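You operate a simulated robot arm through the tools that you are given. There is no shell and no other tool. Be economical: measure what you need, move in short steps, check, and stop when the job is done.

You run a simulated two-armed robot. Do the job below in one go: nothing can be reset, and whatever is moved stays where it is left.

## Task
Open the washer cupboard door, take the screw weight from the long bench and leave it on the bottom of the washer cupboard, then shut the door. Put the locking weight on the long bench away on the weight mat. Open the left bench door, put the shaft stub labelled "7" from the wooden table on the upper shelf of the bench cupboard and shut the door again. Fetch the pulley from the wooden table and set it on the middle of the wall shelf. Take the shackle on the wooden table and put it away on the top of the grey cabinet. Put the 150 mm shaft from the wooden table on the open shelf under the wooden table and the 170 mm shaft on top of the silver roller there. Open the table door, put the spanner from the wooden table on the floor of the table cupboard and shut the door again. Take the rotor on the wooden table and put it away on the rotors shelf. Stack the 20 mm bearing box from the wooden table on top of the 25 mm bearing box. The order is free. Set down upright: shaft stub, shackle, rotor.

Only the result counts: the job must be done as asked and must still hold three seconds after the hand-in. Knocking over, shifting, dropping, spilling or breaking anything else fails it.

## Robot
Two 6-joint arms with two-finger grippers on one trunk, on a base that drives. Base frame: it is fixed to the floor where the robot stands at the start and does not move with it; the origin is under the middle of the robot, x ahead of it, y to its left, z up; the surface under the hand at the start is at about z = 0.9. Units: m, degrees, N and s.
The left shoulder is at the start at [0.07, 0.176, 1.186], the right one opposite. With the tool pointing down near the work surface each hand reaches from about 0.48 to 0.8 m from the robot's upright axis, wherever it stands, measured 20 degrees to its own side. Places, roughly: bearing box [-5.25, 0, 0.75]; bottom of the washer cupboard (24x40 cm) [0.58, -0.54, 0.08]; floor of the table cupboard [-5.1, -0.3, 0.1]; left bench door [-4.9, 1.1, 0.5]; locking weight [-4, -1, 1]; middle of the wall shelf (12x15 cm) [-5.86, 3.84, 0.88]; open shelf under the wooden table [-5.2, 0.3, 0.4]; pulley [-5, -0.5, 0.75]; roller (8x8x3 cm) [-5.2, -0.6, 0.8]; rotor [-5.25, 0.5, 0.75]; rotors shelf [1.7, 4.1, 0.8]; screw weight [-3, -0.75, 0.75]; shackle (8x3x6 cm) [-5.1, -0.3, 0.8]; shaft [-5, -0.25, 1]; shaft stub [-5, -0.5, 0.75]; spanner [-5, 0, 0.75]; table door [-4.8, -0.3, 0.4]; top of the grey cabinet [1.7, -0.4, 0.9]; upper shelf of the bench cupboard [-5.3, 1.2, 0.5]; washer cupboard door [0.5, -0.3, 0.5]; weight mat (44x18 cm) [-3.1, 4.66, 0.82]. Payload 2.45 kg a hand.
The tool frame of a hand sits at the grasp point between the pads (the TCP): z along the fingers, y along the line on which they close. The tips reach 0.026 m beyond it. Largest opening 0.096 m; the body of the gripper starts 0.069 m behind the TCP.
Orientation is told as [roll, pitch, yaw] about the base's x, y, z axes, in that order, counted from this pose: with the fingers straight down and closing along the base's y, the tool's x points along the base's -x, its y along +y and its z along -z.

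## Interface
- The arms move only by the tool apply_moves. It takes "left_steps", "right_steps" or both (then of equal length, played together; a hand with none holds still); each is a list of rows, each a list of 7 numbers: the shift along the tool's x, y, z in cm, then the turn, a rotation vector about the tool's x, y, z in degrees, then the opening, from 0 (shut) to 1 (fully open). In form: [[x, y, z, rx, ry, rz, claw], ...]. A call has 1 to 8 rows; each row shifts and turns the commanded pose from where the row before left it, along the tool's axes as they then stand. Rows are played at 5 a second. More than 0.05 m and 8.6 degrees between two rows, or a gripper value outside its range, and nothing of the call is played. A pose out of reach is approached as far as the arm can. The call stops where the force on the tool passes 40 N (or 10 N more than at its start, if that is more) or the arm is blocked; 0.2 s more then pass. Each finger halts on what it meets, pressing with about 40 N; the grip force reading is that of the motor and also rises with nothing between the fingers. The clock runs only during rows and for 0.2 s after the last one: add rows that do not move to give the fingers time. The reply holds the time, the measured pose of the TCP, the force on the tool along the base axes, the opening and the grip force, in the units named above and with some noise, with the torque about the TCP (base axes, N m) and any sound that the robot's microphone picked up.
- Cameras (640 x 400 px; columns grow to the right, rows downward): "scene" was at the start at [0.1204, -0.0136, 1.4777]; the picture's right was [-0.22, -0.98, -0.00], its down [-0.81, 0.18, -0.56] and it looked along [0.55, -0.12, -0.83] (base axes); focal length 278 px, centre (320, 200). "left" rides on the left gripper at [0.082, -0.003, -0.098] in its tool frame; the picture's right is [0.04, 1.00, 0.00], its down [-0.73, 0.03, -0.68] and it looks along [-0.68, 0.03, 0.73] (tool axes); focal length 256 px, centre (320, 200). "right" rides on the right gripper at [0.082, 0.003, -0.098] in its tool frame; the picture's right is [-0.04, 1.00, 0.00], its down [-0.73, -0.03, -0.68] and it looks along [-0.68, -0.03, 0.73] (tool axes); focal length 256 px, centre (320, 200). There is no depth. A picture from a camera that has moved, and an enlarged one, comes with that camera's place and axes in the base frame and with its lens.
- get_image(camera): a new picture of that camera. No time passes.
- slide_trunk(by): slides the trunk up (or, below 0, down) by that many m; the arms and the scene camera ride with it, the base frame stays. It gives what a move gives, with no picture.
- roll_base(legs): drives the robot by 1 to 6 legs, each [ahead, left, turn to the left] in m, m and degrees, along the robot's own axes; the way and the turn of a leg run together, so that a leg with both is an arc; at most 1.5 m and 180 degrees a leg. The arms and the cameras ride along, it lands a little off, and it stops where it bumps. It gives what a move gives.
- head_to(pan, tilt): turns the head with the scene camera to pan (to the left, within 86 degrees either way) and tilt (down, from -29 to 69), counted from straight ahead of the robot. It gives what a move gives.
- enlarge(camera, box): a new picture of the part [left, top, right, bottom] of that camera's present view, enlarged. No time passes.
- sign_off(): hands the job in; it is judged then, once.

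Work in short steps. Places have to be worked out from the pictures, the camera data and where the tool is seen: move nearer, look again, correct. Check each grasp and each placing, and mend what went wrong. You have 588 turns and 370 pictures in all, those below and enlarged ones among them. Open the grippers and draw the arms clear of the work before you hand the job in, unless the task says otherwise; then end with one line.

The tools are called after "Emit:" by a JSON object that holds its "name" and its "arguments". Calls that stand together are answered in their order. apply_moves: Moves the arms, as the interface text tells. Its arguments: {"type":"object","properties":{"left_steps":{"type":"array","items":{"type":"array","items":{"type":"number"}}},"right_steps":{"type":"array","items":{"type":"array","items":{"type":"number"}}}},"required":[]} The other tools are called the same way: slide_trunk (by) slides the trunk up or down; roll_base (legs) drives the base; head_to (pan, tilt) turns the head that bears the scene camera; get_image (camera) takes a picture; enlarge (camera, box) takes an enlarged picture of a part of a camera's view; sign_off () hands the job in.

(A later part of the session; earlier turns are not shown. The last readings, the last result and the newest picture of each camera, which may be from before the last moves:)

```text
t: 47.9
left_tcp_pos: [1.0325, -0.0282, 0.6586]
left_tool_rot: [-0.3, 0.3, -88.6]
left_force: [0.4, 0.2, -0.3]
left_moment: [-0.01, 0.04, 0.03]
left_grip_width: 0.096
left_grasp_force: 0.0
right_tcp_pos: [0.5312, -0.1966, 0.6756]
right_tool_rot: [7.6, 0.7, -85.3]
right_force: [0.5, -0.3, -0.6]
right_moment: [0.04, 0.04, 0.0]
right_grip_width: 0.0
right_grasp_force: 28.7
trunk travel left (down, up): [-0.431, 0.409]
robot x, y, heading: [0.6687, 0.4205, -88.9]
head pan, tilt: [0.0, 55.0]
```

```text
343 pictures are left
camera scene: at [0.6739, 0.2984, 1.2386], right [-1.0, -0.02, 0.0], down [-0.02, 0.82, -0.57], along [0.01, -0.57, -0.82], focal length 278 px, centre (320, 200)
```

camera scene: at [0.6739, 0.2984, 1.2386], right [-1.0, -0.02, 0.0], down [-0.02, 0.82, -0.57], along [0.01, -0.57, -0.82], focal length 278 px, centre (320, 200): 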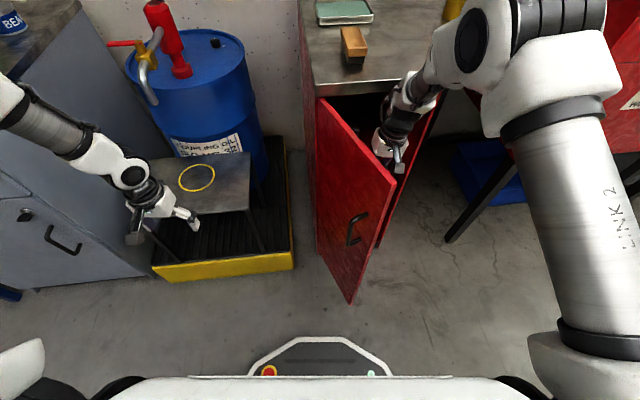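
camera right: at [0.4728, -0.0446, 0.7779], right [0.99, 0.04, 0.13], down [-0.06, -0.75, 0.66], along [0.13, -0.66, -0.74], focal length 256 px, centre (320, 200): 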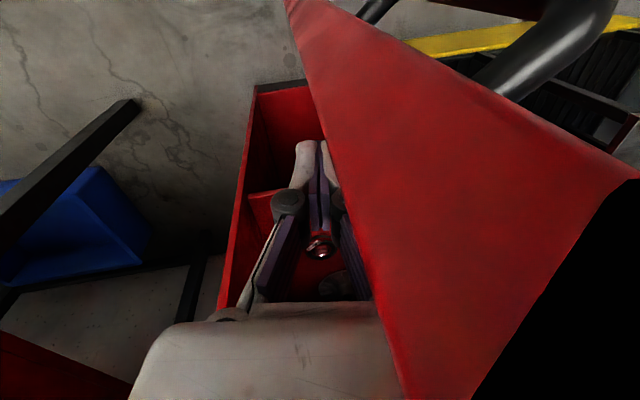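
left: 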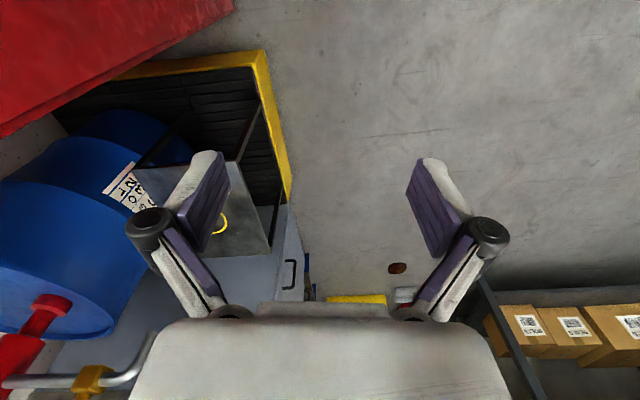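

Door ~57°. The hand is now properly behind; I push left/back with the arm.

Emit:
{"name": "apply_moves", "arguments": {"right_steps": [[0.5, 1.2, 0, 0, 0, 0, 0], [0.5, 1.2, 0, 0, 0, 0, 0], [0.5, 1.2, 0, 0, 0, 0, 0], [0.5, 1.2, 0, 0, 0, 0, 0], [0.5, 1.2, 0, 0, 0, 0, 0], [0.5, 1.2, 0, 0, 0, 0, 0], [0.5, 1.2, 0, 0, 0, 0, 0], [0.5, 1.2, 0, 0, 0, 0, 0]]}}

Emit:
{"name": "apply_moves", "arguments": {"right_steps": [[0.5, 1.2, 0, 0, 0, 0, 0], [0.5, 1.2, 0, 0, 0, 0, 0], [0.5, 1.2, 0, 0, 0, 0, 0], [0.5, 1.2, 0, 0, 0, 0, 0], [0.5, 1.2, 0, 0, 0, 0, 0], [0.5, 1.2, 0, 0, 0, 0, 0], [0.5, 1.2, 0, 0, 0, 0, 0], [0.5, 1.2, 0, 0, 0, 0, 0]]}}

Emit:
{"name": "get_image", "arguments": {"camera": "scene"}}

```text
t: 49.7
left_tcp_pos: [1.0301, -0.0281, 0.6589]
left_tool_rot: [-0.3, 0.3, -88.6]
left_force: [-0.7, -0.3, 0.2]
left_moment: [0.01, 0.0, 0.01]
left_grip_width: 0.0961
left_grasp_force: 0.0
right_tcp_pos: [0.6141, -0.1509, 0.686]
right_tool_rot: [8.7, 1.1, -86.5]
right_force: [0.0, -0.1, -0.2]
right_moment: [0.03, 0.0, 0.0]
right_grip_width: 0.0
right_grasp_force: 28.0
trunk travel left (down, up): [-0.431, 0.409]
robot x, y, heading: [0.6697, 0.4198, -88.8]
head pan, tilt: [0.0, 55.0]
```

```text
t: 51.5
left_tcp_pos: [1.0316, -0.028, 0.659]
left_tool_rot: [-0.3, 0.2, -88.6]
left_force: [0.6, 0.1, -0.5]
left_moment: [0.0, 0.02, 0.01]
left_grip_width: 0.096
left_grasp_force: 0.0
right_tcp_pos: [0.6153, -0.1511, 0.6898]
right_tool_rot: [8.7, 0.9, -86.6]
right_force: [-0.2, 1.2, 0.0]
right_moment: [-0.04, -0.04, -0.04]
right_grip_width: 0.0001
right_grasp_force: 28.5
right hand out of reach, approached as far as the arm can: row 1, 2, 3, 4, 5, 6, 7, 8
trunk travel left (down, up): [-0.431, 0.409]
robot x, y, heading: [0.6681, 0.4175, -88.6]
head pan, tilt: [0.0, 55.0]
```

```text
342 pictures are left
camera scene: at [0.6721, 0.2987, 1.2386], right [-1.0, -0.02, 0.0], down [-0.02, 0.82, -0.57], along [0.01, -0.57, -0.82], focal length 278 px, centre (320, 200)
```

scene: 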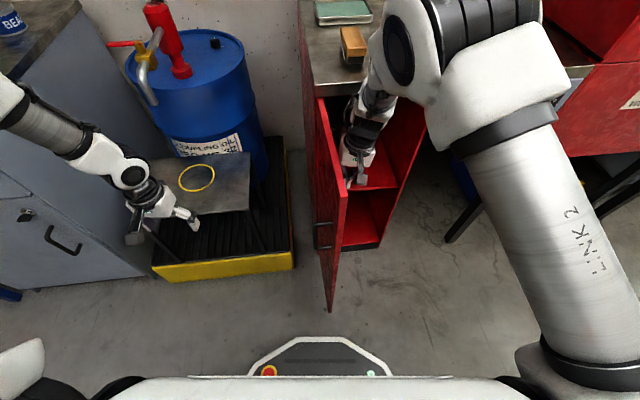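

Door stands ~88° open. I withdraw the right hand, back off, raise the trunk and turn west to look along the way.

Emit:
{"name": "apply_moves", "arguments": {"right_steps": [[0, -3, 0, 0, 0, 0, 0.3], [0, -3, 0, 0, 0, 0, 0.3]]}}

Emit:
{"name": "roll_base", "arguments": {"legs": [[-0.18, -0.02, 0]]}}

Emit:
{"name": "slide_trunk", "arguments": {"by": 0.42}}

Emit:
{"name": "roll_base", "arguments": {"legs": [[0, 0, -90]]}}

Emit:
{"name": "head_to", "arguments": {"pan": 0, "tilt": 30}}

Emit:
{"name": "get_image", "arguments": {"camera": "scene"}}

```text
t: 52.1
left_tcp_pos: [1.03, -0.0275, 0.6595]
left_tool_rot: [-0.1, 0.2, -88.5]
left_force: [-0.9, 0.7, 0.3]
left_moment: [-0.03, -0.02, -0.03]
left_grip_width: 0.096
left_grasp_force: 0.0
right_tcp_pos: [0.5623, -0.1542, 0.6816]
right_tool_rot: [7.8, 0.5, -85.2]
right_force: [0.3, -0.3, -0.3]
right_moment: [-0.01, -0.02, 0.01]
right_grip_width: 0.0289
right_grasp_force: 0.1
trunk travel left (down, up): [-0.431, 0.409]
robot x, y, heading: [0.6692, 0.4185, -88.7]
head pan, tilt: [0.0, 55.0]
```

```text
t: 53.6
left_tcp_pos: [1.007, 0.1498, 0.6603]
left_tool_rot: [-0.2, 0.1, -88.7]
left_force: [0.3, 0.1, -0.5]
left_moment: [0.0, -0.04, -0.01]
left_grip_width: 0.096
left_grasp_force: 0.2
right_tcp_pos: [0.5374, 0.0248, 0.6806]
right_tool_rot: [7.7, 0.6, -85.4]
right_force: [-0.3, 0.5, -0.4]
right_moment: [0.01, -0.04, 0.02]
right_grip_width: 0.0287
right_grasp_force: 0.1
trunk travel left (down, up): [-0.431, 0.409]
robot x, y, heading: [0.6448, 0.5939, -89.0]
head pan, tilt: [0.0, 55.0]
```

```text
refused: 0.42 is not a number from -0.4 to 0.4
```

```text
t: 57.9
left_tcp_pos: [0.1881, 0.2477, 0.6599]
left_tool_rot: [-0.2, 0.2, 179.7]
left_force: [-0.9, 0.5, -0.1]
left_moment: [0.02, 0.0, 0.01]
left_grip_width: 0.0958
left_grasp_force: 0.0
right_tcp_pos: [0.0765, 0.7209, 0.6803]
right_tool_rot: [7.7, 0.5, -177.0]
right_force: [0.2, 0.4, 0.2]
right_moment: [0.01, 0.0, -0.03]
right_grip_width: 0.0286
right_grasp_force: 0.2
trunk travel left (down, up): [-0.431, 0.409]
robot x, y, heading: [0.6468, 0.5936, 179.6]
head pan, tilt: [0.0, 55.0]
```

```text
t: 58.8
left_tcp_pos: [0.1883, 0.2481, 0.6593]
left_tool_rot: [-0.2, 0.2, 179.7]
left_force: [0.0, -0.4, -0.2]
left_moment: [-0.01, 0.01, 0.02]
left_grip_width: 0.096
left_grasp_force: 0.1
right_tcp_pos: [0.0762, 0.7198, 0.6801]
right_tool_rot: [7.7, 0.6, -177.0]
right_force: [-0.7, 0.1, -0.5]
right_moment: [0.0, -0.01, 0.02]
right_grip_width: 0.0288
right_grasp_force: 0.1
trunk travel left (down, up): [-0.431, 0.409]
robot x, y, heading: [0.6443, 0.5922, 179.8]
head pan, tilt: [0.0, 30.0]
```

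```text
341 pictures are left
camera scene: at [0.5046, 0.5992, 1.2746], right [0.01, 1.0, 0.0], down [0.5, 0.0, -0.87], along [-0.87, 0.01, -0.5], focal length 278 px, centre (320, 200)
```

scene: 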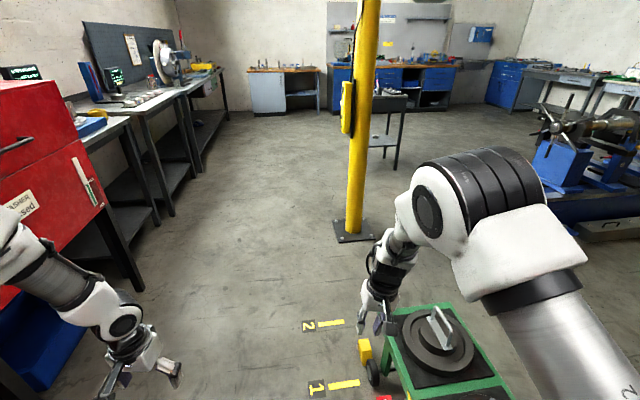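

The trunk raise was refused and the turn went with arms low; I raise now and check the door wasn't touched.

Emit:
{"name": "slide_trunk", "arguments": {"by": 0.4}}

Emit:
{"name": "head_to", "arguments": {"pan": 86, "tilt": 50}}

Emit:
{"name": "get_image", "arguments": {"camera": "scene"}}

```text
t: 62.6
left_tcp_pos: [0.1887, 0.2479, 1.0596]
left_tool_rot: [-0.1, 0.3, 179.8]
left_force: [0.2, 0.4, -0.2]
left_moment: [-0.01, 0.0, 0.0]
left_grip_width: 0.0961
left_grasp_force: 0.1
right_tcp_pos: [0.0752, 0.7194, 1.0809]
right_tool_rot: [7.7, 0.6, -177.0]
right_force: [0.5, 0.1, 0.8]
right_moment: [-0.03, -0.01, -0.03]
right_grip_width: 0.0288
right_grasp_force: 0.1
trunk travel left (down, up): [-0.831, 0.009]
robot x, y, heading: [0.6451, 0.5972, 179.5]
head pan, tilt: [0.0, 30.0]
```

```text
t: 64.2
left_tcp_pos: [0.1868, 0.2481, 1.0594]
left_tool_rot: [-0.2, 0.2, 179.7]
left_force: [0.2, -0.3, 0.7]
left_moment: [0.01, -0.03, 0.0]
left_grip_width: 0.0962
left_grasp_force: 0.0
right_tcp_pos: [0.0759, 0.7196, 1.0805]
right_tool_rot: [7.8, 0.6, -177.0]
right_force: [0.2, -0.3, 0.1]
right_moment: [-0.01, -0.04, 0.05]
right_grip_width: 0.0289
right_grasp_force: 0.0
trunk travel left (down, up): [-0.831, 0.009]
robot x, y, heading: [0.6475, 0.5956, 179.5]
head pan, tilt: [85.9, 50.0]
```

```text
340 pictures are left
camera scene: at [0.5889, 0.5218, 1.6452], right [-1.0, 0.08, 0.0], down [0.06, 0.76, -0.64], along [-0.05, -0.64, -0.77], focal length 278 px, centre (320, 200)
```

scene: 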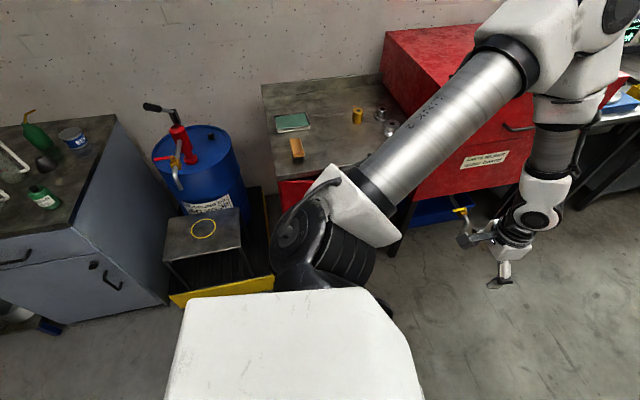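

Path: corridor between bench and bollard (-1.25,0.89). I shift to y≈0.2 and drive west.

Emit:
{"name": "roll_base", "arguments": {"legs": [[0.2, 0.4, 0], [1.5, 0, 0], [1.1, 0, 0]]}}

Emit:
{"name": "head_to", "arguments": {"pan": 40, "tilt": 25}}

Emit:
{"name": "get_image", "arguments": {"camera": "scene"}}

Emit:
{"name": "head_to", "arguments": {"pan": -10, "tilt": 15}}

Emit:
{"name": "get_image", "arguments": {"camera": "scene"}}

```text
t: 79.1
left_tcp_pos: [-2.6066, -0.1124, 1.0597]
left_tool_rot: [-0.1, 0.2, 178.4]
left_force: [-0.5, 0.8, -0.4]
left_moment: [0.02, -0.02, -0.01]
left_grip_width: 0.0962
left_grasp_force: 0.0
right_tcp_pos: [-2.7076, 0.3625, 1.0812]
right_tool_rot: [7.8, 0.6, -178.4]
right_force: [0.3, -0.3, 0.7]
right_moment: [-0.02, -0.02, -0.03]
right_grip_width: 0.0289
right_grasp_force: 0.0
trunk travel left (down, up): [-0.831, 0.009]
robot x, y, heading: [-2.1415, 0.2288, 178.3]
head pan, tilt: [85.9, 50.0]
```

```text
t: 80.2
left_tcp_pos: [-2.6073, -0.1103, 1.0587]
left_tool_rot: [-0.1, 0.1, 178.3]
left_force: [-0.1, -0.6, 0.1]
left_moment: [-0.01, -0.02, 0.01]
left_grip_width: 0.0958
left_grasp_force: 0.1
right_tcp_pos: [-2.7081, 0.3646, 1.0814]
right_tool_rot: [7.6, 0.5, -178.4]
right_force: [-0.1, -0.3, -0.5]
right_moment: [-0.02, -0.04, 0.0]
right_grip_width: 0.0288
right_grasp_force: 0.1
trunk travel left (down, up): [-0.831, 0.009]
robot x, y, heading: [-2.1401, 0.2269, 178.2]
head pan, tilt: [40.0, 25.0]
```

```text
339 pictures are left
camera scene: at [-2.2641, 0.1729, 1.6826], right [-0.62, 0.78, 0.0], down [0.33, 0.26, -0.91], along [-0.71, -0.56, -0.42], focal length 278 px, centre (320, 200)
```

scene: 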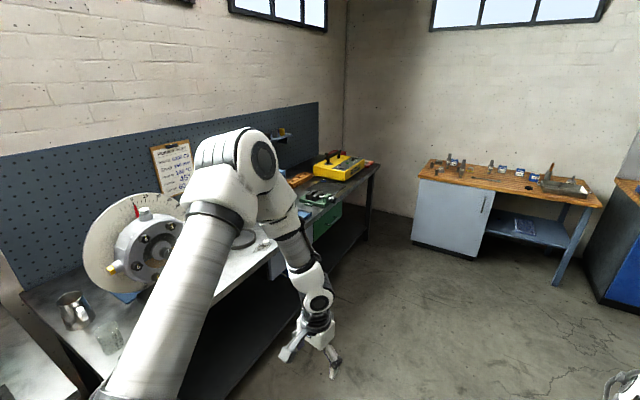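

```text
t: 81.4
left_tcp_pos: [-2.6061, -0.1116, 1.0582]
left_tool_rot: [-0.2, 0.2, 178.4]
left_force: [0.1, 0.0, -0.2]
left_moment: [0.0, 0.03, 0.01]
left_grip_width: 0.096
left_grasp_force: 0.0
right_tcp_pos: [-2.708, 0.3641, 1.0801]
right_tool_rot: [7.7, 0.6, -178.4]
right_force: [0.1, -0.6, -0.4]
right_moment: [0.02, -0.01, -0.01]
right_grip_width: 0.0287
right_grasp_force: 0.0
trunk travel left (down, up): [-0.831, 0.009]
robot x, y, heading: [-2.1417, 0.2299, 178.3]
head pan, tilt: [-10.0, 15.0]
```

```text
338 pictures are left
camera scene: at [-2.2835, 0.249, 1.6989], right [0.2, 0.98, 0.0], down [0.25, -0.05, -0.97], along [-0.95, 0.2, -0.26], focal length 278 px, centre (320, 200)
```

scene: 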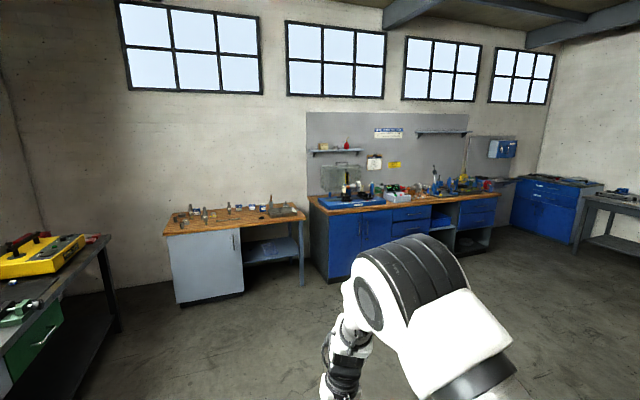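

The wooden table is at the far wall, the long bench on the left with front edge near y≈-0.7. I turn to face the long bench near x≈-3 and look.

Emit:
{"name": "roll_base", "arguments": {"legs": [[0, 0, 91.5], [0.15, -0.9, 0]]}}

Emit:
{"name": "head_to", "arguments": {"pan": 0, "tilt": 40}}

Emit:
{"name": "get_image", "arguments": {"camera": "scene"}}

Emit:
{"name": "head_to", "arguments": {"pan": -45, "tilt": 35}}

Emit:
{"name": "get_image", "arguments": {"camera": "scene"}}

```text
t: 90.0
left_tcp_pos: [-2.6814, -0.377, 1.0592]
left_tool_rot: [-0.1, 0.2, -90.4]
left_force: [-0.3, 0.0, -0.2]
left_moment: [0.01, 0.0, -0.01]
left_grip_width: 0.096
left_grasp_force: 0.1
right_tcp_pos: [-3.1531, -0.4877, 1.0804]
right_tool_rot: [7.7, 0.6, -87.4]
right_force: [-0.3, 0.4, -0.1]
right_moment: [0.01, -0.01, -0.01]
right_grip_width: 0.0286
right_grasp_force: 0.0
trunk travel left (down, up): [-0.831, 0.009]
robot x, y, heading: [-3.03, 0.079, -90.8]
head pan, tilt: [-10.0, 15.0]
```

```text
t: 90.9
left_tcp_pos: [-2.6813, -0.3771, 1.06]
left_tool_rot: [-0.1, 0.2, -90.5]
left_force: [-0.6, -0.6, -0.4]
left_moment: [-0.03, 0.01, 0.0]
left_grip_width: 0.0959
left_grasp_force: 0.1
right_tcp_pos: [-3.1537, -0.4876, 1.0799]
right_tool_rot: [7.8, 0.6, -87.4]
right_force: [-0.3, -0.2, 0.4]
right_moment: [0.0, 0.03, -0.01]
right_grip_width: 0.029
right_grasp_force: 0.1
trunk travel left (down, up): [-0.831, 0.009]
robot x, y, heading: [-3.0257, 0.0786, -90.7]
head pan, tilt: [0.0, 40.0]
```

```text
337 pictures are left
camera scene: at [-3.0292, -0.0531, 1.6594], right [-1.0, 0.01, 0.0], down [0.01, 0.64, -0.77], along [-0.01, -0.77, -0.64], focal length 278 px, centre (320, 200)
```

scene: 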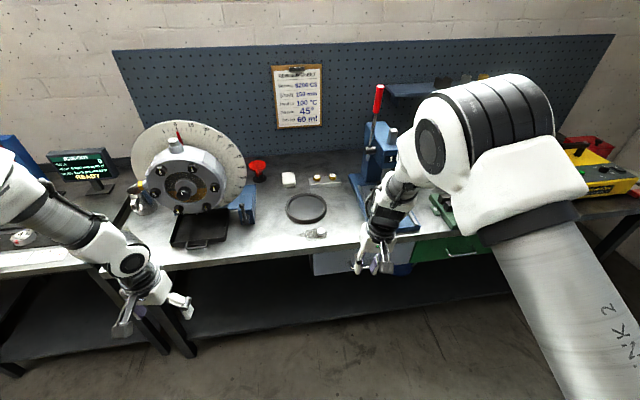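

```text
t: 92.0
left_tcp_pos: [-2.682, -0.3778, 1.0592]
left_tool_rot: [-0.2, 0.2, -90.5]
left_force: [0.8, -0.2, 0.3]
left_moment: [-0.02, 0.0, -0.02]
left_grip_width: 0.096
left_grasp_force: 0.0
right_tcp_pos: [-3.1537, -0.4882, 1.0804]
right_tool_rot: [7.8, 0.7, -87.4]
right_force: [-0.3, -0.5, -0.3]
right_moment: [0.01, -0.01, 0.03]
right_grip_width: 0.0289
right_grasp_force: 0.0
trunk travel left (down, up): [-0.831, 0.009]
robot x, y, heading: [-3.0268, 0.0795, -90.8]
head pan, tilt: [-45.0, 35.0]
```

```text
336 pictures are left
camera scene: at [-3.0909, -0.0297, 1.6669], right [-0.7, 0.71, 0.0], down [0.41, 0.4, -0.82], along [-0.59, -0.57, -0.57], focal length 278 px, centre (320, 200)
```

scene: 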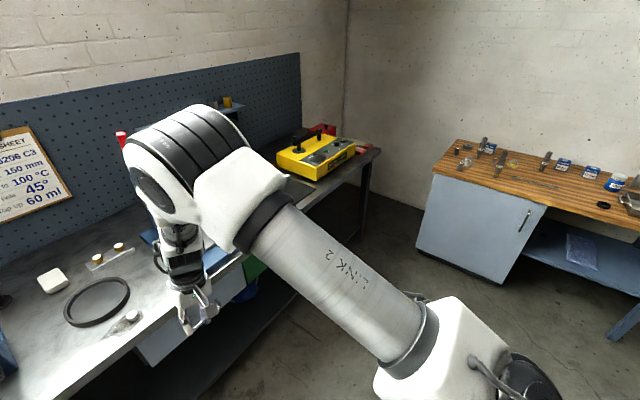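

I enlarge the bench area to identify the weights.

Emit:
{"name": "head_to", "arguments": {"pan": 0, "tilt": 40}}

Emit:
{"name": "enlarge", "arguments": {"camera": "scene", "box": [230, 140, 390, 250]}}

Emit:
{"name": "enlarge", "arguments": {"camera": "scene", "box": [360, 60, 640, 260]}}

Emit:
{"name": "enlarge", "arguments": {"camera": "scene", "box": [0, 120, 240, 280]}}

```text
t: 93.1
left_tcp_pos: [-2.6823, -0.3783, 1.0584]
left_tool_rot: [-0.3, 0.1, -90.5]
left_force: [0.2, 1.0, 0.3]
left_moment: [0.0, 0.01, 0.02]
left_grip_width: 0.0962
left_grasp_force: 0.2
right_tcp_pos: [-3.1541, -0.4878, 1.0807]
right_tool_rot: [7.7, 0.7, -87.3]
right_force: [-0.7, -0.8, -0.4]
right_moment: [0.01, 0.0, -0.02]
right_grip_width: 0.0289
right_grasp_force: 0.1
trunk travel left (down, up): [-0.831, 0.009]
robot x, y, heading: [-3.0249, 0.0821, -90.8]
head pan, tilt: [0.0, 40.0]
```

```text
3.64 times, centred on (310, 195) of scene
camera zoom: at [-3.029, -0.0531, 1.6593], right [-1.0, 0.01, 0.0], down [0.01, 0.64, -0.77], along [-0.01, -0.77, -0.64], focal length 1011 px, centre (356, 218)
```

zoom: 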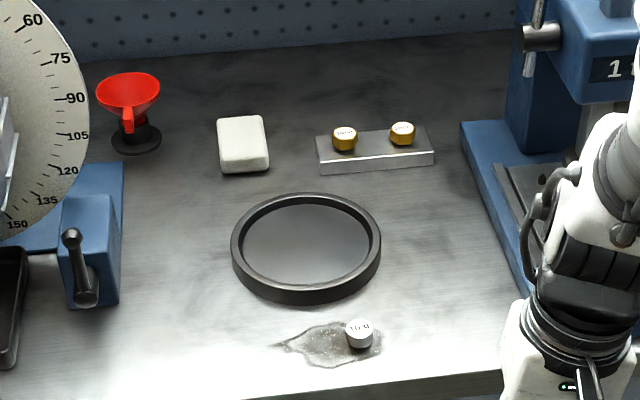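

```text
2.00 times, centred on (500, 160) of scene
camera zoom: at [-3.029, -0.0531, 1.6593], right [-1.0, 0.01, 0.0], down [0.01, 0.64, -0.77], along [-0.01, -0.77, -0.64], focal length 556 px, centre (-40, 280)
```

zoom: 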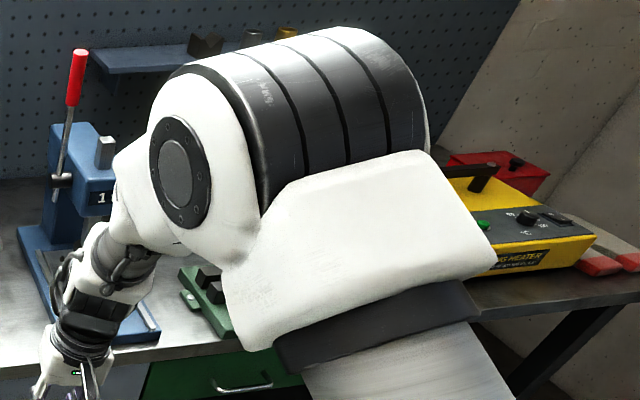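

```text
2.50 times, centred on (120, 200) of scene
camera zoom: at [-3.029, -0.0531, 1.6593], right [-1.0, 0.01, 0.0], down [0.01, 0.64, -0.77], along [-0.01, -0.77, -0.64], focal length 695 px, centre (820, 200)
```

zoom: 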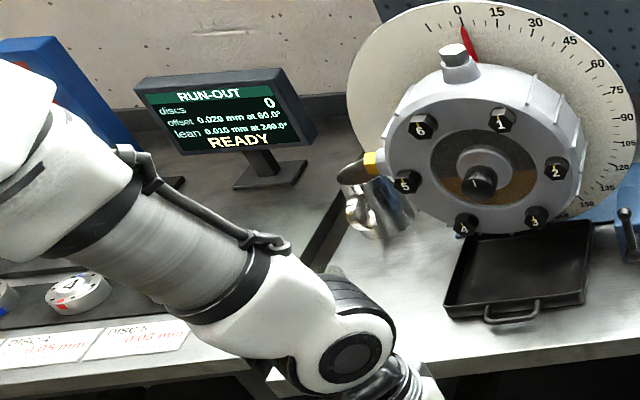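

A "10 g" weight sits in a puddle at the bench front (≈(-3.04,-0.80)), and two gold weights on a small rack. I move west along the bench to look for the locking weight.

Emit:
{"name": "roll_base", "arguments": {"legs": [[0, -0.8, 0]]}}

Emit:
{"name": "get_image", "arguments": {"camera": "scene"}}

```text
t: 97.4
left_tcp_pos: [-3.4775, -0.3688, 1.0597]
left_tool_rot: [-0.3, 0.2, -90.0]
left_force: [-1.1, 0.7, 0.8]
left_moment: [0.01, 0.01, 0.03]
left_grip_width: 0.0958
left_grasp_force: 0.0
right_tcp_pos: [-3.9483, -0.4832, 1.0801]
right_tool_rot: [7.6, 0.5, -86.8]
right_force: [0.1, -0.7, 0.4]
right_moment: [0.0, -0.01, 0.0]
right_grip_width: 0.0287
right_grasp_force: 0.1
trunk travel left (down, up): [-0.831, 0.009]
robot x, y, heading: [-3.8262, 0.0854, -90.0]
head pan, tilt: [0.0, 40.0]
```

```text
332 pictures are left
camera scene: at [-3.8274, -0.0475, 1.6593], right [-1.0, 0.0, 0.0], down [0.0, 0.64, -0.77], along [0.0, -0.77, -0.64], focal length 278 px, centre (320, 200)
```

scene: 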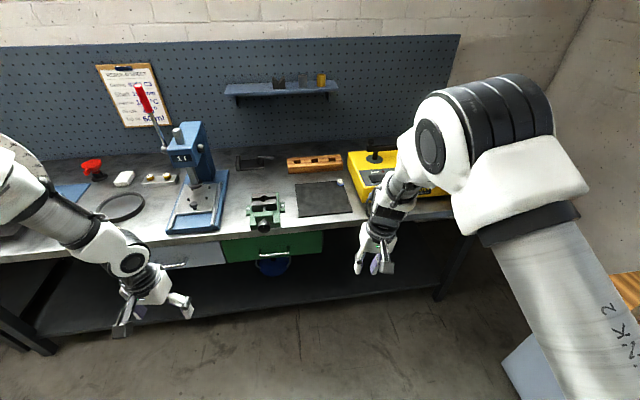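

Emit:
{"name": "enlarge", "arguments": {"camera": "scene", "box": [215, 60, 455, 210]}}

Emit:
{"name": "enlarge", "arguments": {"camera": "scene", "box": [240, 145, 360, 230]}}

```text
2.67 times, centred on (335, 135) of scene
camera zoom: at [-3.8274, -0.0475, 1.6593], right [-1.0, 0.0, 0.0], down [0.0, 0.64, -0.77], along [0.0, -0.77, -0.64], focal length 741 px, centre (280, 373)
```

zoom: 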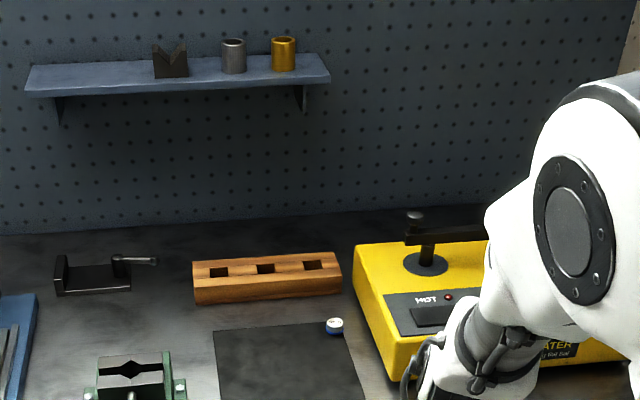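

```text
4.71 times, centred on (300, 188) of scene
camera zoom: at [-3.8274, -0.0475, 1.6593], right [-1.0, 0.0, 0.0], down [0.0, 0.64, -0.77], along [0.0, -0.77, -0.64], focal length 1308 px, centre (414, 259)
```

zoom: 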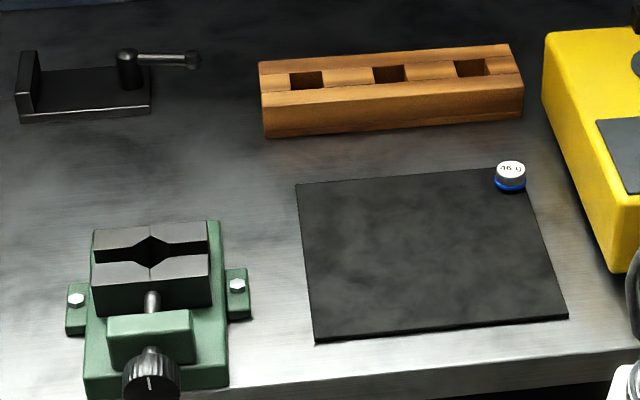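

The blue-ringed "16.0" weight on the black mat at ≈(-3.92,-1.08) must be the locking weight; the silver 10 g in the puddle the screw weight. Next I turn to the wooden table.

Emit:
{"name": "roll_base", "arguments": {"legs": [[-0.05, 0, -90], [0.3, 0, 0]]}}

Emit:
{"name": "head_to", "arguments": {"pan": 0, "tilt": 35}}

Emit:
{"name": "get_image", "arguments": {"camera": "scene"}}

Emit:
{"name": "enlarge", "arguments": {"camera": "scene", "box": [120, 80, 360, 230]}}

Emit:
{"name": "enlarge", "arguments": {"camera": "scene", "box": [330, 80, 570, 230]}}

```text
t: 103.3
left_tcp_pos: [-4.5542, -0.2212, 1.0611]
left_tool_rot: [-0.2, 0.1, 179.2]
left_force: [0.4, 0.4, 0.8]
left_moment: [0.02, 0.02, -0.03]
left_grip_width: 0.0957
left_grasp_force: 0.1
right_tcp_pos: [-4.6598, 0.2508, 1.0817]
right_tool_rot: [7.7, 0.5, -177.5]
right_force: [0.2, 0.5, 0.1]
right_moment: [-0.01, 0.02, 0.0]
right_grip_width: 0.0287
right_grasp_force: 0.1
trunk travel left (down, up): [-0.831, 0.009]
robot x, y, heading: [-4.0925, 0.1225, 179.0]
head pan, tilt: [0.0, 40.0]
```

```text
t: 104.0
left_tcp_pos: [-4.555, -0.2211, 1.0597]
left_tool_rot: [-0.2, 0.3, 179.2]
left_force: [0.0, -0.2, -0.4]
left_moment: [0.05, 0.0, -0.02]
left_grip_width: 0.096
left_grasp_force: 0.0
right_tcp_pos: [-4.6625, 0.2517, 1.0803]
right_tool_rot: [7.6, 0.6, -177.4]
right_force: [-0.6, 0.0, -0.1]
right_moment: [0.02, -0.01, 0.01]
right_grip_width: 0.0286
right_grasp_force: 0.1
trunk travel left (down, up): [-0.831, 0.009]
robot x, y, heading: [-4.0968, 0.1221, 179.2]
head pan, tilt: [0.0, 35.0]
```

```text
329 pictures are left
camera scene: at [-4.2319, 0.1273, 1.6669], right [0.02, 1.0, 0.0], down [0.57, -0.01, -0.82], along [-0.82, 0.01, -0.57], focal length 278 px, centre (320, 200)
```

scene: 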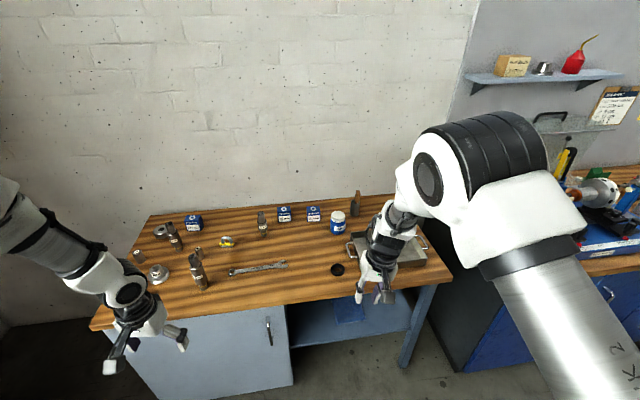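

```text
2.67 times, centred on (240, 155) of scene
camera zoom: at [-4.2319, 0.1273, 1.6669], right [0.02, 1.0, 0.0], down [0.57, -0.01, -0.82], along [-0.82, 0.01, -0.57], focal length 741 px, centre (533, 320)
```

zoom: 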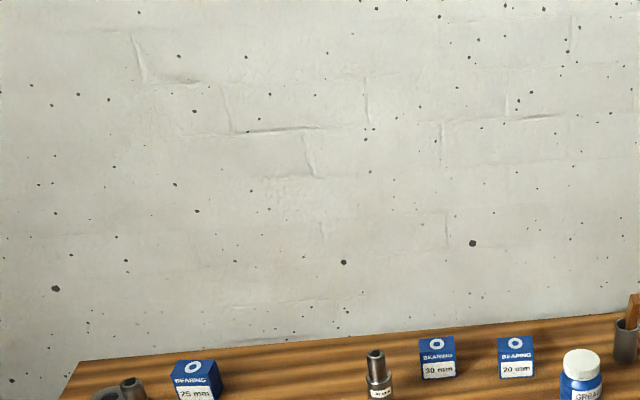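

```text
2.67 times, centred on (450, 155) of scene
camera zoom: at [-4.2319, 0.1273, 1.6669], right [0.02, 1.0, 0.0], down [0.57, -0.01, -0.82], along [-0.82, 0.01, -0.57], focal length 741 px, centre (-27, 320)
```

zoom: 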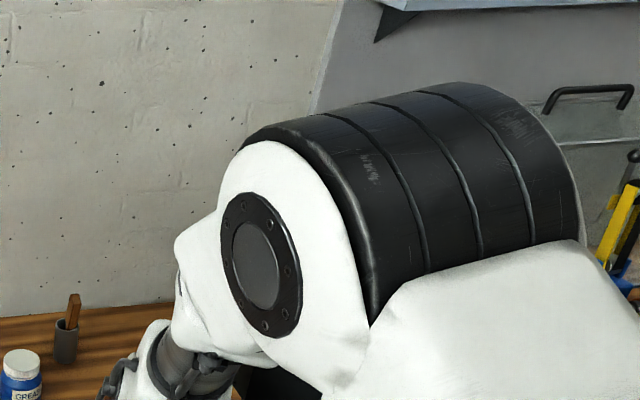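

I zoom on the table top.

Emit:
{"name": "enlarge", "arguments": {"camera": "scene", "box": [115, 190, 275, 300]}}

Emit:
{"name": "enlarge", "arguments": {"camera": "scene", "box": [220, 185, 380, 295]}}

```text
3.64 times, centred on (195, 245) of scene
camera zoom: at [-4.2319, 0.1273, 1.6669], right [0.02, 1.0, 0.0], down [0.57, -0.01, -0.82], along [-0.82, 0.01, -0.57], focal length 1011 px, centre (774, 36)
```

zoom: 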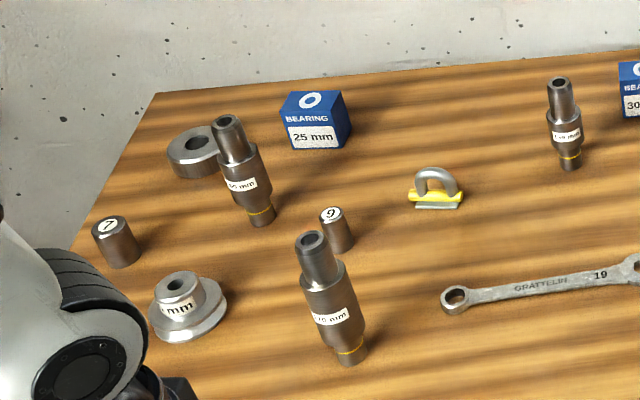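

```text
3.64 times, centred on (300, 240) of scene
camera zoom: at [-4.2319, 0.1273, 1.6669], right [0.02, 1.0, 0.0], down [0.57, -0.01, -0.82], along [-0.82, 0.01, -0.57], focal length 1011 px, centre (393, 54)
```

zoom: 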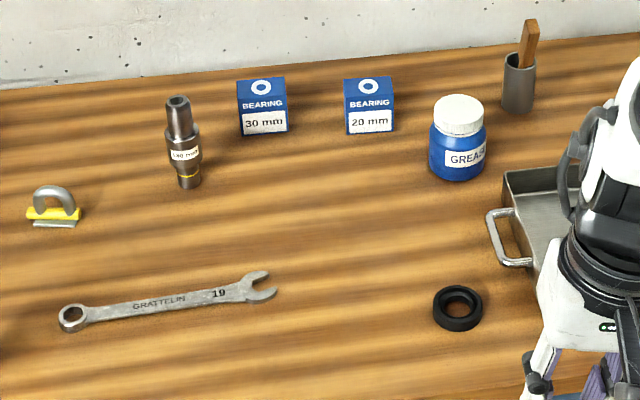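

Table top z≈0.79, items located roughly. I re-pose the arms here: right hand tucked up and aside, left hand forward for picking the 20 mm box.

Emit:
{"name": "apply_moves", "arguments": {"left_steps": [[-3, -3.1, 0, 0, 0, 0, 1], [-3, -3.1, 0, 0, 0, 0, 1], [-3, -3.1, 0, 0, 0, 0, 1], [-3, -3.1, 0, 0, 0, 0, 1], [-3, -3.1, 0, 0, 0, 0, 1], [-3, -3.1, 0, 0, 0, 0, 1], [-3, -3.1, 0, 0, 0, 0, 1], [-3, -3.1, 0, 0, 0, 0, 1]], "right_steps": [[1.2, -3, -2.5, 1, 0, 0, 0.3], [1.2, -3, -2.5, 1, 0, 0, 0.3], [1.2, -3, -2.5, 1, 0, 0, 0.3], [1.2, -3, -2.5, 1, 0, 0, 0.3], [1.2, -3, -2.5, 1, 0, 0, 0.3], [1.2, -3, -2.5, 1, 0, 0, 0.3], [1.2, -3, -2.5, 1, 0, 0, 0.3], [1.2, -3, -2.5, 1, 0, 0, 0.3]]}}

```text
t: 105.8
left_tcp_pos: [-4.7874, 0.03, 1.0598]
left_tool_rot: [-0.3, 0.2, 179.2]
left_force: [-0.4, -0.9, -0.4]
left_moment: [-0.01, 0.0, -0.04]
left_grip_width: 0.0962
left_grasp_force: 0.1
right_tcp_pos: [-4.5467, 0.3311, 1.2413]
right_tool_rot: [-0.3, 0.5, -177.6]
right_force: [0.5, -0.2, 0.1]
right_moment: [0.01, -0.03, -0.02]
right_grip_width: 0.0286
right_grasp_force: 0.1
right hand out of reach, approached as far as the arm can: row 3, 4, 5, 6, 7, 8
trunk travel left (down, up): [-0.831, 0.009]
robot x, y, heading: [-4.0903, 0.1241, 179.3]
head pan, tilt: [0.0, 35.0]
```

I drive forward to the table front and take a wrist-camera look at the 20 mm box.

Emit:
{"name": "roll_base", "arguments": {"legs": [[0.36, -0.08, 0]]}}

Emit:
{"name": "slide_trunk", "arguments": {"by": -0.1}}

Emit:
{"name": "get_image", "arguments": {"camera": "left"}}

Emit:
{"name": "head_to", "arguments": {"pan": 0, "tilt": 50}}

Emit:
{"name": "get_image", "arguments": {"camera": "scene"}}

```text
t: 108.2
left_tcp_pos: [-5.1507, 0.1171, 1.0588]
left_tool_rot: [-0.1, 0.1, 179.3]
left_force: [0.4, 0.4, -0.5]
left_moment: [-0.02, 0.03, 0.03]
left_grip_width: 0.0961
left_grasp_force: 0.0
right_tcp_pos: [-4.9092, 0.4182, 1.2438]
right_tool_rot: [-0.2, 0.5, -177.6]
right_force: [-0.9, 0.5, 0.3]
right_moment: [-0.01, 0.01, 0.01]
right_grip_width: 0.0289
right_grasp_force: 0.1
trunk travel left (down, up): [-0.831, 0.009]
robot x, y, heading: [-4.4572, 0.2111, 178.8]
head pan, tilt: [0.0, 35.0]
```

```text
t: 109.5
left_tcp_pos: [-5.1518, 0.1181, 0.9597]
left_tool_rot: [-0.2, 0.2, 179.1]
left_force: [-0.5, -0.2, 0.1]
left_moment: [0.0, -0.02, -0.05]
left_grip_width: 0.0962
left_grasp_force: 0.1
right_tcp_pos: [-4.9111, 0.4187, 1.1421]
right_tool_rot: [-0.3, 0.5, -177.5]
right_force: [0.1, -0.1, -0.5]
right_moment: [0.03, -0.02, 0.01]
right_grip_width: 0.0286
right_grasp_force: 0.0
trunk travel left (down, up): [-0.731, 0.109]
robot x, y, heading: [-4.4589, 0.208, 179.2]
head pan, tilt: [0.0, 35.0]
```

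```text
324 pictures are left
camera left: at [-5.0695, 0.1197, 1.057], right [0.03, -1.0, 0.0], down [-0.74, -0.02, 0.68], along [-0.68, -0.01, -0.74], focal length 256 px, centre (320, 200)
```

left: 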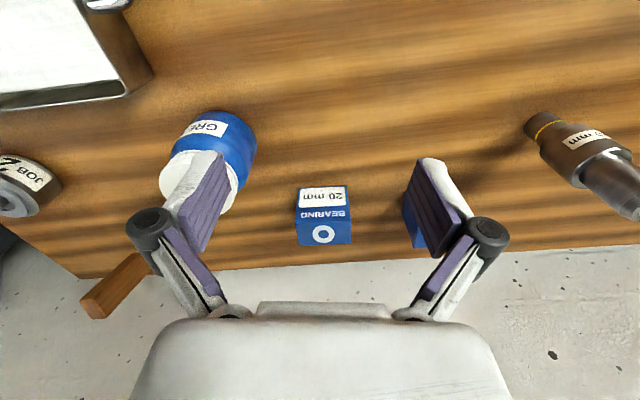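

```text
t: 110.2
left_tcp_pos: [-5.1523, 0.1175, 0.9615]
left_tool_rot: [-0.3, 0.3, 179.2]
left_force: [-0.5, 0.1, 0.3]
left_moment: [-0.05, 0.01, 0.03]
left_grip_width: 0.0961
left_grasp_force: 0.0
right_tcp_pos: [-4.9105, 0.4185, 1.1427]
right_tool_rot: [-0.2, 0.5, -177.6]
right_force: [1.5, -0.4, 0.0]
right_moment: [0.02, -0.03, 0.02]
right_grip_width: 0.0289
right_grasp_force: 0.1
trunk travel left (down, up): [-0.731, 0.109]
robot x, y, heading: [-4.454, 0.2104, 178.8]
head pan, tilt: [0.0, 50.0]
```

```text
323 pictures are left
camera scene: at [-4.5851, 0.2141, 1.5452], right [0.02, 1.0, 0.0], down [0.77, -0.01, -0.64], along [-0.64, 0.01, -0.77], focal length 278 px, centre (320, 200)
```

scene: 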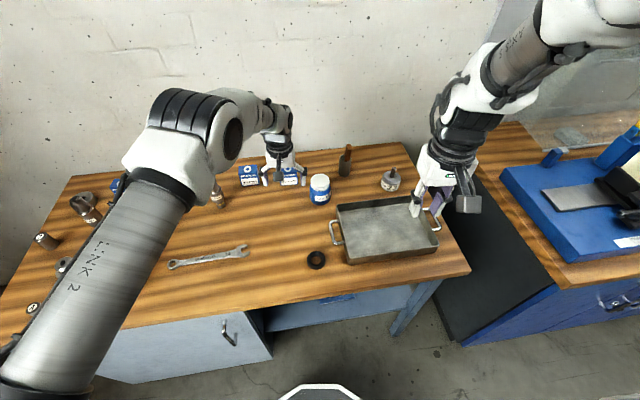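

20 mm box centre ≈(-5.31,0.112), height ≈0.07; rotor seen near the tray. Box is far, so I nudge forward and pitch the tool forward 40°.

Emit:
{"name": "roll_base", "arguments": {"legs": [[0.03, 0, 0]]}}

Emit:
{"name": "apply_moves", "arguments": {"left_steps": [[0, 0, 0, 0, -8, 0, 1], [0, 0, 0, 0, -8, 0, 1], [0, 0, 0, 0, -8, 0, 1], [0, 0, 0, 0, -8, 0, 1], [0, 0, 0, 0, -8, 0, 1]]}}

```text
t: 111.1
left_tcp_pos: [-5.1775, 0.1174, 0.9635]
left_tool_rot: [-0.1, -0.1, 179.1]
left_force: [-0.2, -0.4, 0.3]
left_moment: [0.0, 0.03, 0.0]
left_grip_width: 0.0959
left_grasp_force: 0.1
right_tcp_pos: [-4.9352, 0.4197, 1.1451]
right_tool_rot: [-0.2, 0.2, -177.6]
right_force: [1.0, 0.3, -0.2]
right_moment: [-0.01, 0.05, 0.02]
right_grip_width: 0.029
right_grasp_force: 0.2
trunk travel left (down, up): [-0.731, 0.109]
robot x, y, heading: [-4.4875, 0.2134, 179.1]
head pan, tilt: [0.0, 50.0]
```

```text
t: 112.3
left_tcp_pos: [-5.1816, 0.119, 0.9587]
left_tool_rot: [-0.7, -30.6, 179.3]
left_force: [-0.3, -0.1, -0.3]
left_moment: [0.01, 0.04, 0.04]
left_grip_width: 0.0959
left_grasp_force: 0.0
left hand out of reach, approached as far as the arm can: row 4, 5
right_tcp_pos: [-4.9403, 0.4197, 1.1436]
right_tool_rot: [-0.2, 0.5, -177.5]
right_force: [1.1, 0.5, 0.3]
right_moment: [0.01, -0.02, 0.03]
right_grip_width: 0.0291
right_grasp_force: 0.0
trunk travel left (down, up): [-0.731, 0.109]
robot x, y, heading: [-4.4865, 0.2106, 179.1]
head pan, tilt: [0.0, 50.0]
```

Emit:
{"name": "apply_moves", "arguments": {"left_steps": [[-1.9, 0.35, 4.6, 0, 0, 0, 1], [-1.9, 0.35, 4.6, 0, 0, 0, 1]]}}

Emit:
{"name": "get_image", "arguments": {"camera": "left"}}

```text
t: 112.9
left_tcp_pos: [-5.2549, 0.1101, 0.9261]
left_tool_rot: [2.2, -37.9, 177.1]
left_force: [0.9, 0.0, -0.8]
left_moment: [0.06, 0.09, 0.03]
left_grip_width: 0.0961
left_grasp_force: 0.0
left hand out of reach, approached as far as the arm can: row 1, 2
right_tcp_pos: [-4.9429, 0.4171, 1.1422]
right_tool_rot: [-0.3, 0.5, -177.6]
right_force: [0.1, -0.4, -0.7]
right_moment: [0.0, -0.01, 0.02]
right_grip_width: 0.0287
right_grasp_force: 0.1
trunk travel left (down, up): [-0.731, 0.109]
robot x, y, heading: [-4.4884, 0.2124, 179.1]
head pan, tilt: [0.0, 50.0]
```

```text
322 pictures are left
camera left: at [-5.1283, 0.1104, 0.9516], right [0.0, -1.0, 0.01], down [-0.16, 0.0, 0.99], along [-0.99, -0.01, -0.16], focal length 256 px, centre (320, 200)
```

left: 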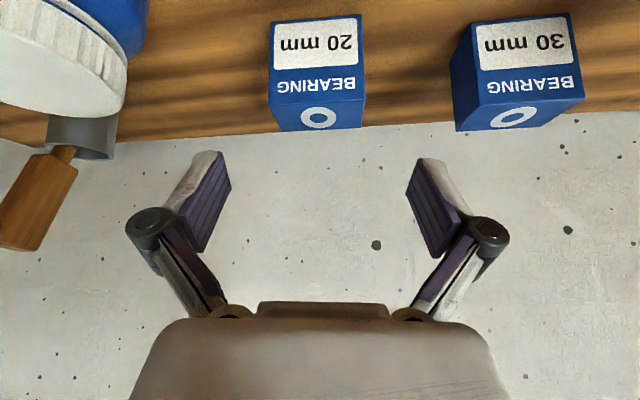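

Box centre (-5.315,0.112), height 0.065. I lower the trunk 0.1 to bring the fingers to grasp height in front of the box, then go forward.

Emit:
{"name": "slide_trunk", "arguments": {"by": -0.1}}

Emit:
{"name": "apply_moves", "arguments": {"left_steps": [[-2.3, 0, 1.9, 0, 0, 0, 1], [-2.0, 0, 1.7, 0, 0, 0, 1], [0, 0, 0, 0, 0, 0, 1]]}}

Emit:
{"name": "get_image", "arguments": {"camera": "left"}}

```text
t: 114.2
left_tcp_pos: [-5.2516, 0.1104, 0.8268]
left_tool_rot: [1.0, -37.7, 179.2]
left_force: [0.8, 0.4, -0.2]
left_moment: [0.0, -0.03, -0.03]
left_grip_width: 0.0959
left_grasp_force: 0.1
right_tcp_pos: [-4.9397, 0.4188, 1.0422]
right_tool_rot: [-0.3, 0.5, -177.5]
right_force: [-0.7, 1.0, 0.7]
right_moment: [-0.01, 0.01, 0.01]
right_grip_width: 0.0289
right_grasp_force: 0.1
trunk travel left (down, up): [-0.631, 0.209]
robot x, y, heading: [-4.4894, 0.2121, 179.0]
head pan, tilt: [0.0, 50.0]
```

```text
t: 115.0
left_tcp_pos: [-5.3076, 0.1101, 0.824]
left_tool_rot: [1.0, -37.7, 179.2]
left_force: [0.3, -0.4, -1.4]
left_moment: [-0.01, 0.01, -0.01]
left_grip_width: 0.0961
left_grasp_force: 0.0
right_tcp_pos: [-4.9394, 0.4193, 1.0421]
right_tool_rot: [-0.2, 0.6, -177.6]
right_force: [1.0, -0.5, -0.1]
right_moment: [0.02, -0.01, -0.01]
right_grip_width: 0.0287
right_grasp_force: 0.0
trunk travel left (down, up): [-0.631, 0.209]
robot x, y, heading: [-4.4871, 0.2128, 179.2]
head pan, tilt: [0.0, 50.0]
```

```text
321 pictures are left
camera left: at [-5.1815, 0.1131, 0.8509], right [0.03, -1.0, -0.01], down [-0.17, -0.02, 0.99], along [-0.99, -0.03, -0.17], focal length 256 px, centre (320, 200)
```

left: 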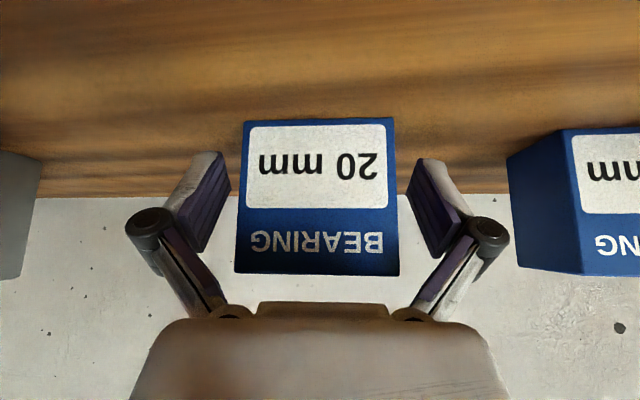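

Box is between the fingers; close and lift.

Emit:
{"name": "apply_moves", "arguments": {"left_steps": [[0, 0, 0, 0, 0, 0, 0], [0, 0, 0, 0, 0, 0, 0], [0, 0, 0, 0, 0, 0, 0], [-2.0, 0, -2.4, 0, 0, 0, 0], [-2.0, 0, -2.4, 0, 0, 0, 0], [-2.4, 0, -2.9, 0, 0, 0, 0]]}}

Emit:
{"name": "get_image", "arguments": {"camera": "left"}}

```text
t: 116.4
left_tcp_pos: [-5.3087, 0.1103, 0.9233]
left_tool_rot: [1.1, -37.7, 179.0]
left_force: [-1.2, -0.6, -0.6]
left_moment: [-0.02, 0.01, -0.02]
left_grip_width: 0.067
left_grasp_force: 40.6
right_tcp_pos: [-4.9404, 0.4198, 1.0434]
right_tool_rot: [-0.2, 0.5, -177.6]
right_force: [0.4, 0.0, -0.1]
right_moment: [-0.02, -0.02, -0.03]
right_grip_width: 0.029
right_grasp_force: 0.1
trunk travel left (down, up): [-0.631, 0.209]
robot x, y, heading: [-4.4902, 0.2058, 179.0]
head pan, tilt: [0.0, 50.0]
```

```text
320 pictures are left
camera left: at [-5.1836, 0.1134, 0.9511], right [0.03, -1.0, -0.01], down [-0.17, -0.01, 0.99], along [-0.99, -0.03, -0.17], focal length 256 px, centre (320, 200)
```

left: 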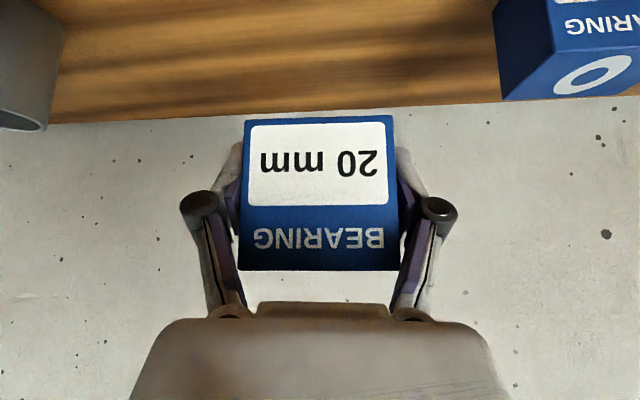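

Held. I raise the trunk to clear the shafts and drive left toward the 25 mm box.

Emit:
{"name": "slide_trunk", "arguments": {"by": 0.2}}

Emit:
{"name": "roll_base", "arguments": {"legs": [[0, 0.5, 0]]}}

Emit:
{"name": "get_image", "arguments": {"camera": "left"}}

Emit:
{"name": "head_to", "arguments": {"pan": 10, "tilt": 50}}

Emit:
{"name": "get_image", "arguments": {"camera": "scene"}}

```text
t: 118.6
left_tcp_pos: [-5.3098, 0.1097, 1.1233]
left_tool_rot: [1.0, -37.7, 179.1]
left_force: [0.1, 0.2, -0.8]
left_moment: [0.0, -0.01, 0.02]
left_grip_width: 0.0657
left_grasp_force: 39.8
right_tcp_pos: [-4.9409, 0.4193, 1.2432]
right_tool_rot: [-0.2, 0.5, -177.7]
right_force: [-1.0, 0.0, -0.5]
right_moment: [0.0, 0.01, 0.02]
right_grip_width: 0.0285
right_grasp_force: 0.0
trunk travel left (down, up): [-0.831, 0.009]
robot x, y, heading: [-4.4884, 0.2061, 178.9]
head pan, tilt: [0.0, 50.0]
```

```text
t: 121.5
left_tcp_pos: [-5.322, -0.3745, 1.1234]
left_tool_rot: [1.2, -37.7, 178.3]
left_force: [0.5, 0.3, -1.0]
left_moment: [-0.03, 0.0, 0.0]
left_grip_width: 0.0654
left_grasp_force: 39.3
right_tcp_pos: [-4.9493, -0.0698, 1.2419]
right_tool_rot: [-0.2, 0.5, -178.3]
right_force: [-0.5, -0.3, -0.3]
right_moment: [-0.01, 0.02, -0.03]
right_grip_width: 0.0287
right_grasp_force: 0.0
trunk travel left (down, up): [-0.831, 0.009]
robot x, y, heading: [-4.5004, -0.2836, 178.5]
head pan, tilt: [0.0, 50.0]
```

```text
319 pictures are left
camera left: at [-5.1974, -0.373, 1.1509], right [0.02, -1.0, -0.01], down [-0.17, -0.01, 0.99], along [-0.99, -0.01, -0.17], focal length 256 px, centre (320, 200)
```

left: 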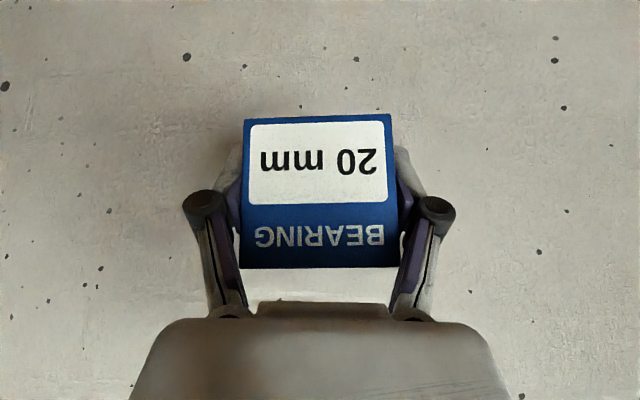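

```text
t: 122.2
left_tcp_pos: [-5.3229, -0.376, 1.1242]
left_tool_rot: [1.0, -37.6, 178.4]
left_force: [0.3, -0.4, -1.4]
left_moment: [0.01, 0.04, 0.05]
left_grip_width: 0.0652
left_grasp_force: 39.5
right_tcp_pos: [-4.9493, -0.0724, 1.2428]
right_tool_rot: [-0.2, 0.5, -178.4]
right_force: [-0.5, -0.8, 0.9]
right_moment: [0.01, 0.02, -0.05]
right_grip_width: 0.0288
right_grasp_force: 0.1
trunk travel left (down, up): [-0.831, 0.009]
robot x, y, heading: [-4.5015, -0.2839, 178.3]
head pan, tilt: [10.0, 50.0]
```

```text
318 pictures are left
camera scene: at [-4.6263, -0.2938, 1.6451], right [-0.14, 0.99, 0.0], down [0.76, 0.11, -0.64], along [-0.64, -0.09, -0.77], focal length 278 px, centre (320, 200)
```

scene: 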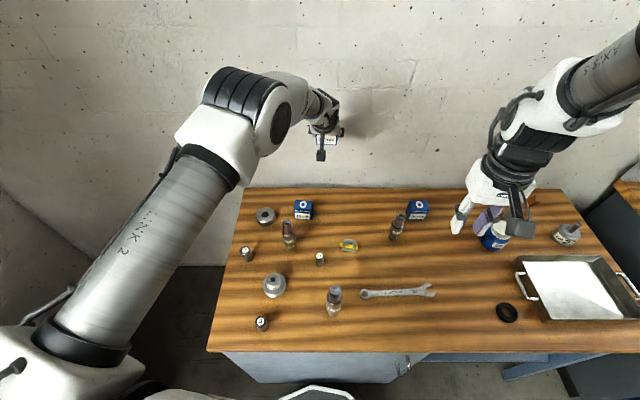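

A good overview; I zoom for labels and positions.

Emit:
{"name": "enlarge", "arguments": {"camera": "scene", "box": [205, 185, 325, 345]}}

Emit:
{"name": "enlarge", "arguments": {"camera": "scene", "box": [275, 185, 435, 325]}}

```text
2.50 times, centred on (265, 265) of scene
camera zoom: at [-4.6263, -0.2938, 1.6451], right [-0.14, 0.99, 0.0], down [0.76, 0.11, -0.64], along [-0.64, -0.09, -0.77], focal length 695 px, centre (458, 38)
```

zoom: 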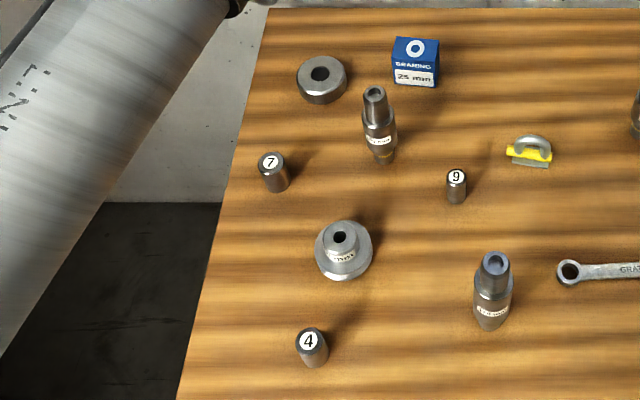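

```text
2.86 times, centred on (355, 255) of scene
camera zoom: at [-4.6263, -0.2938, 1.6451], right [-0.14, 0.99, 0.0], down [0.76, 0.11, -0.64], along [-0.64, -0.09, -0.77], focal length 794 px, centre (220, 43)
```

zoom: 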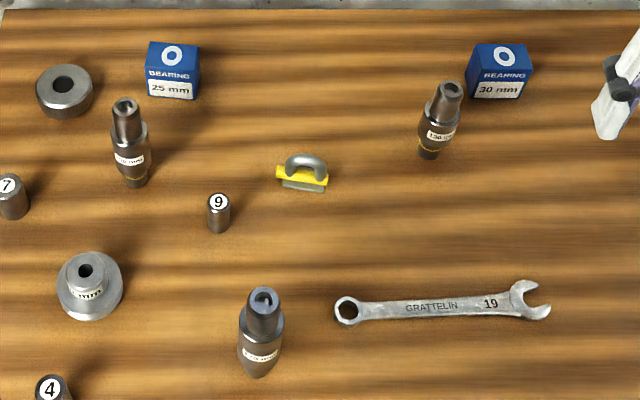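

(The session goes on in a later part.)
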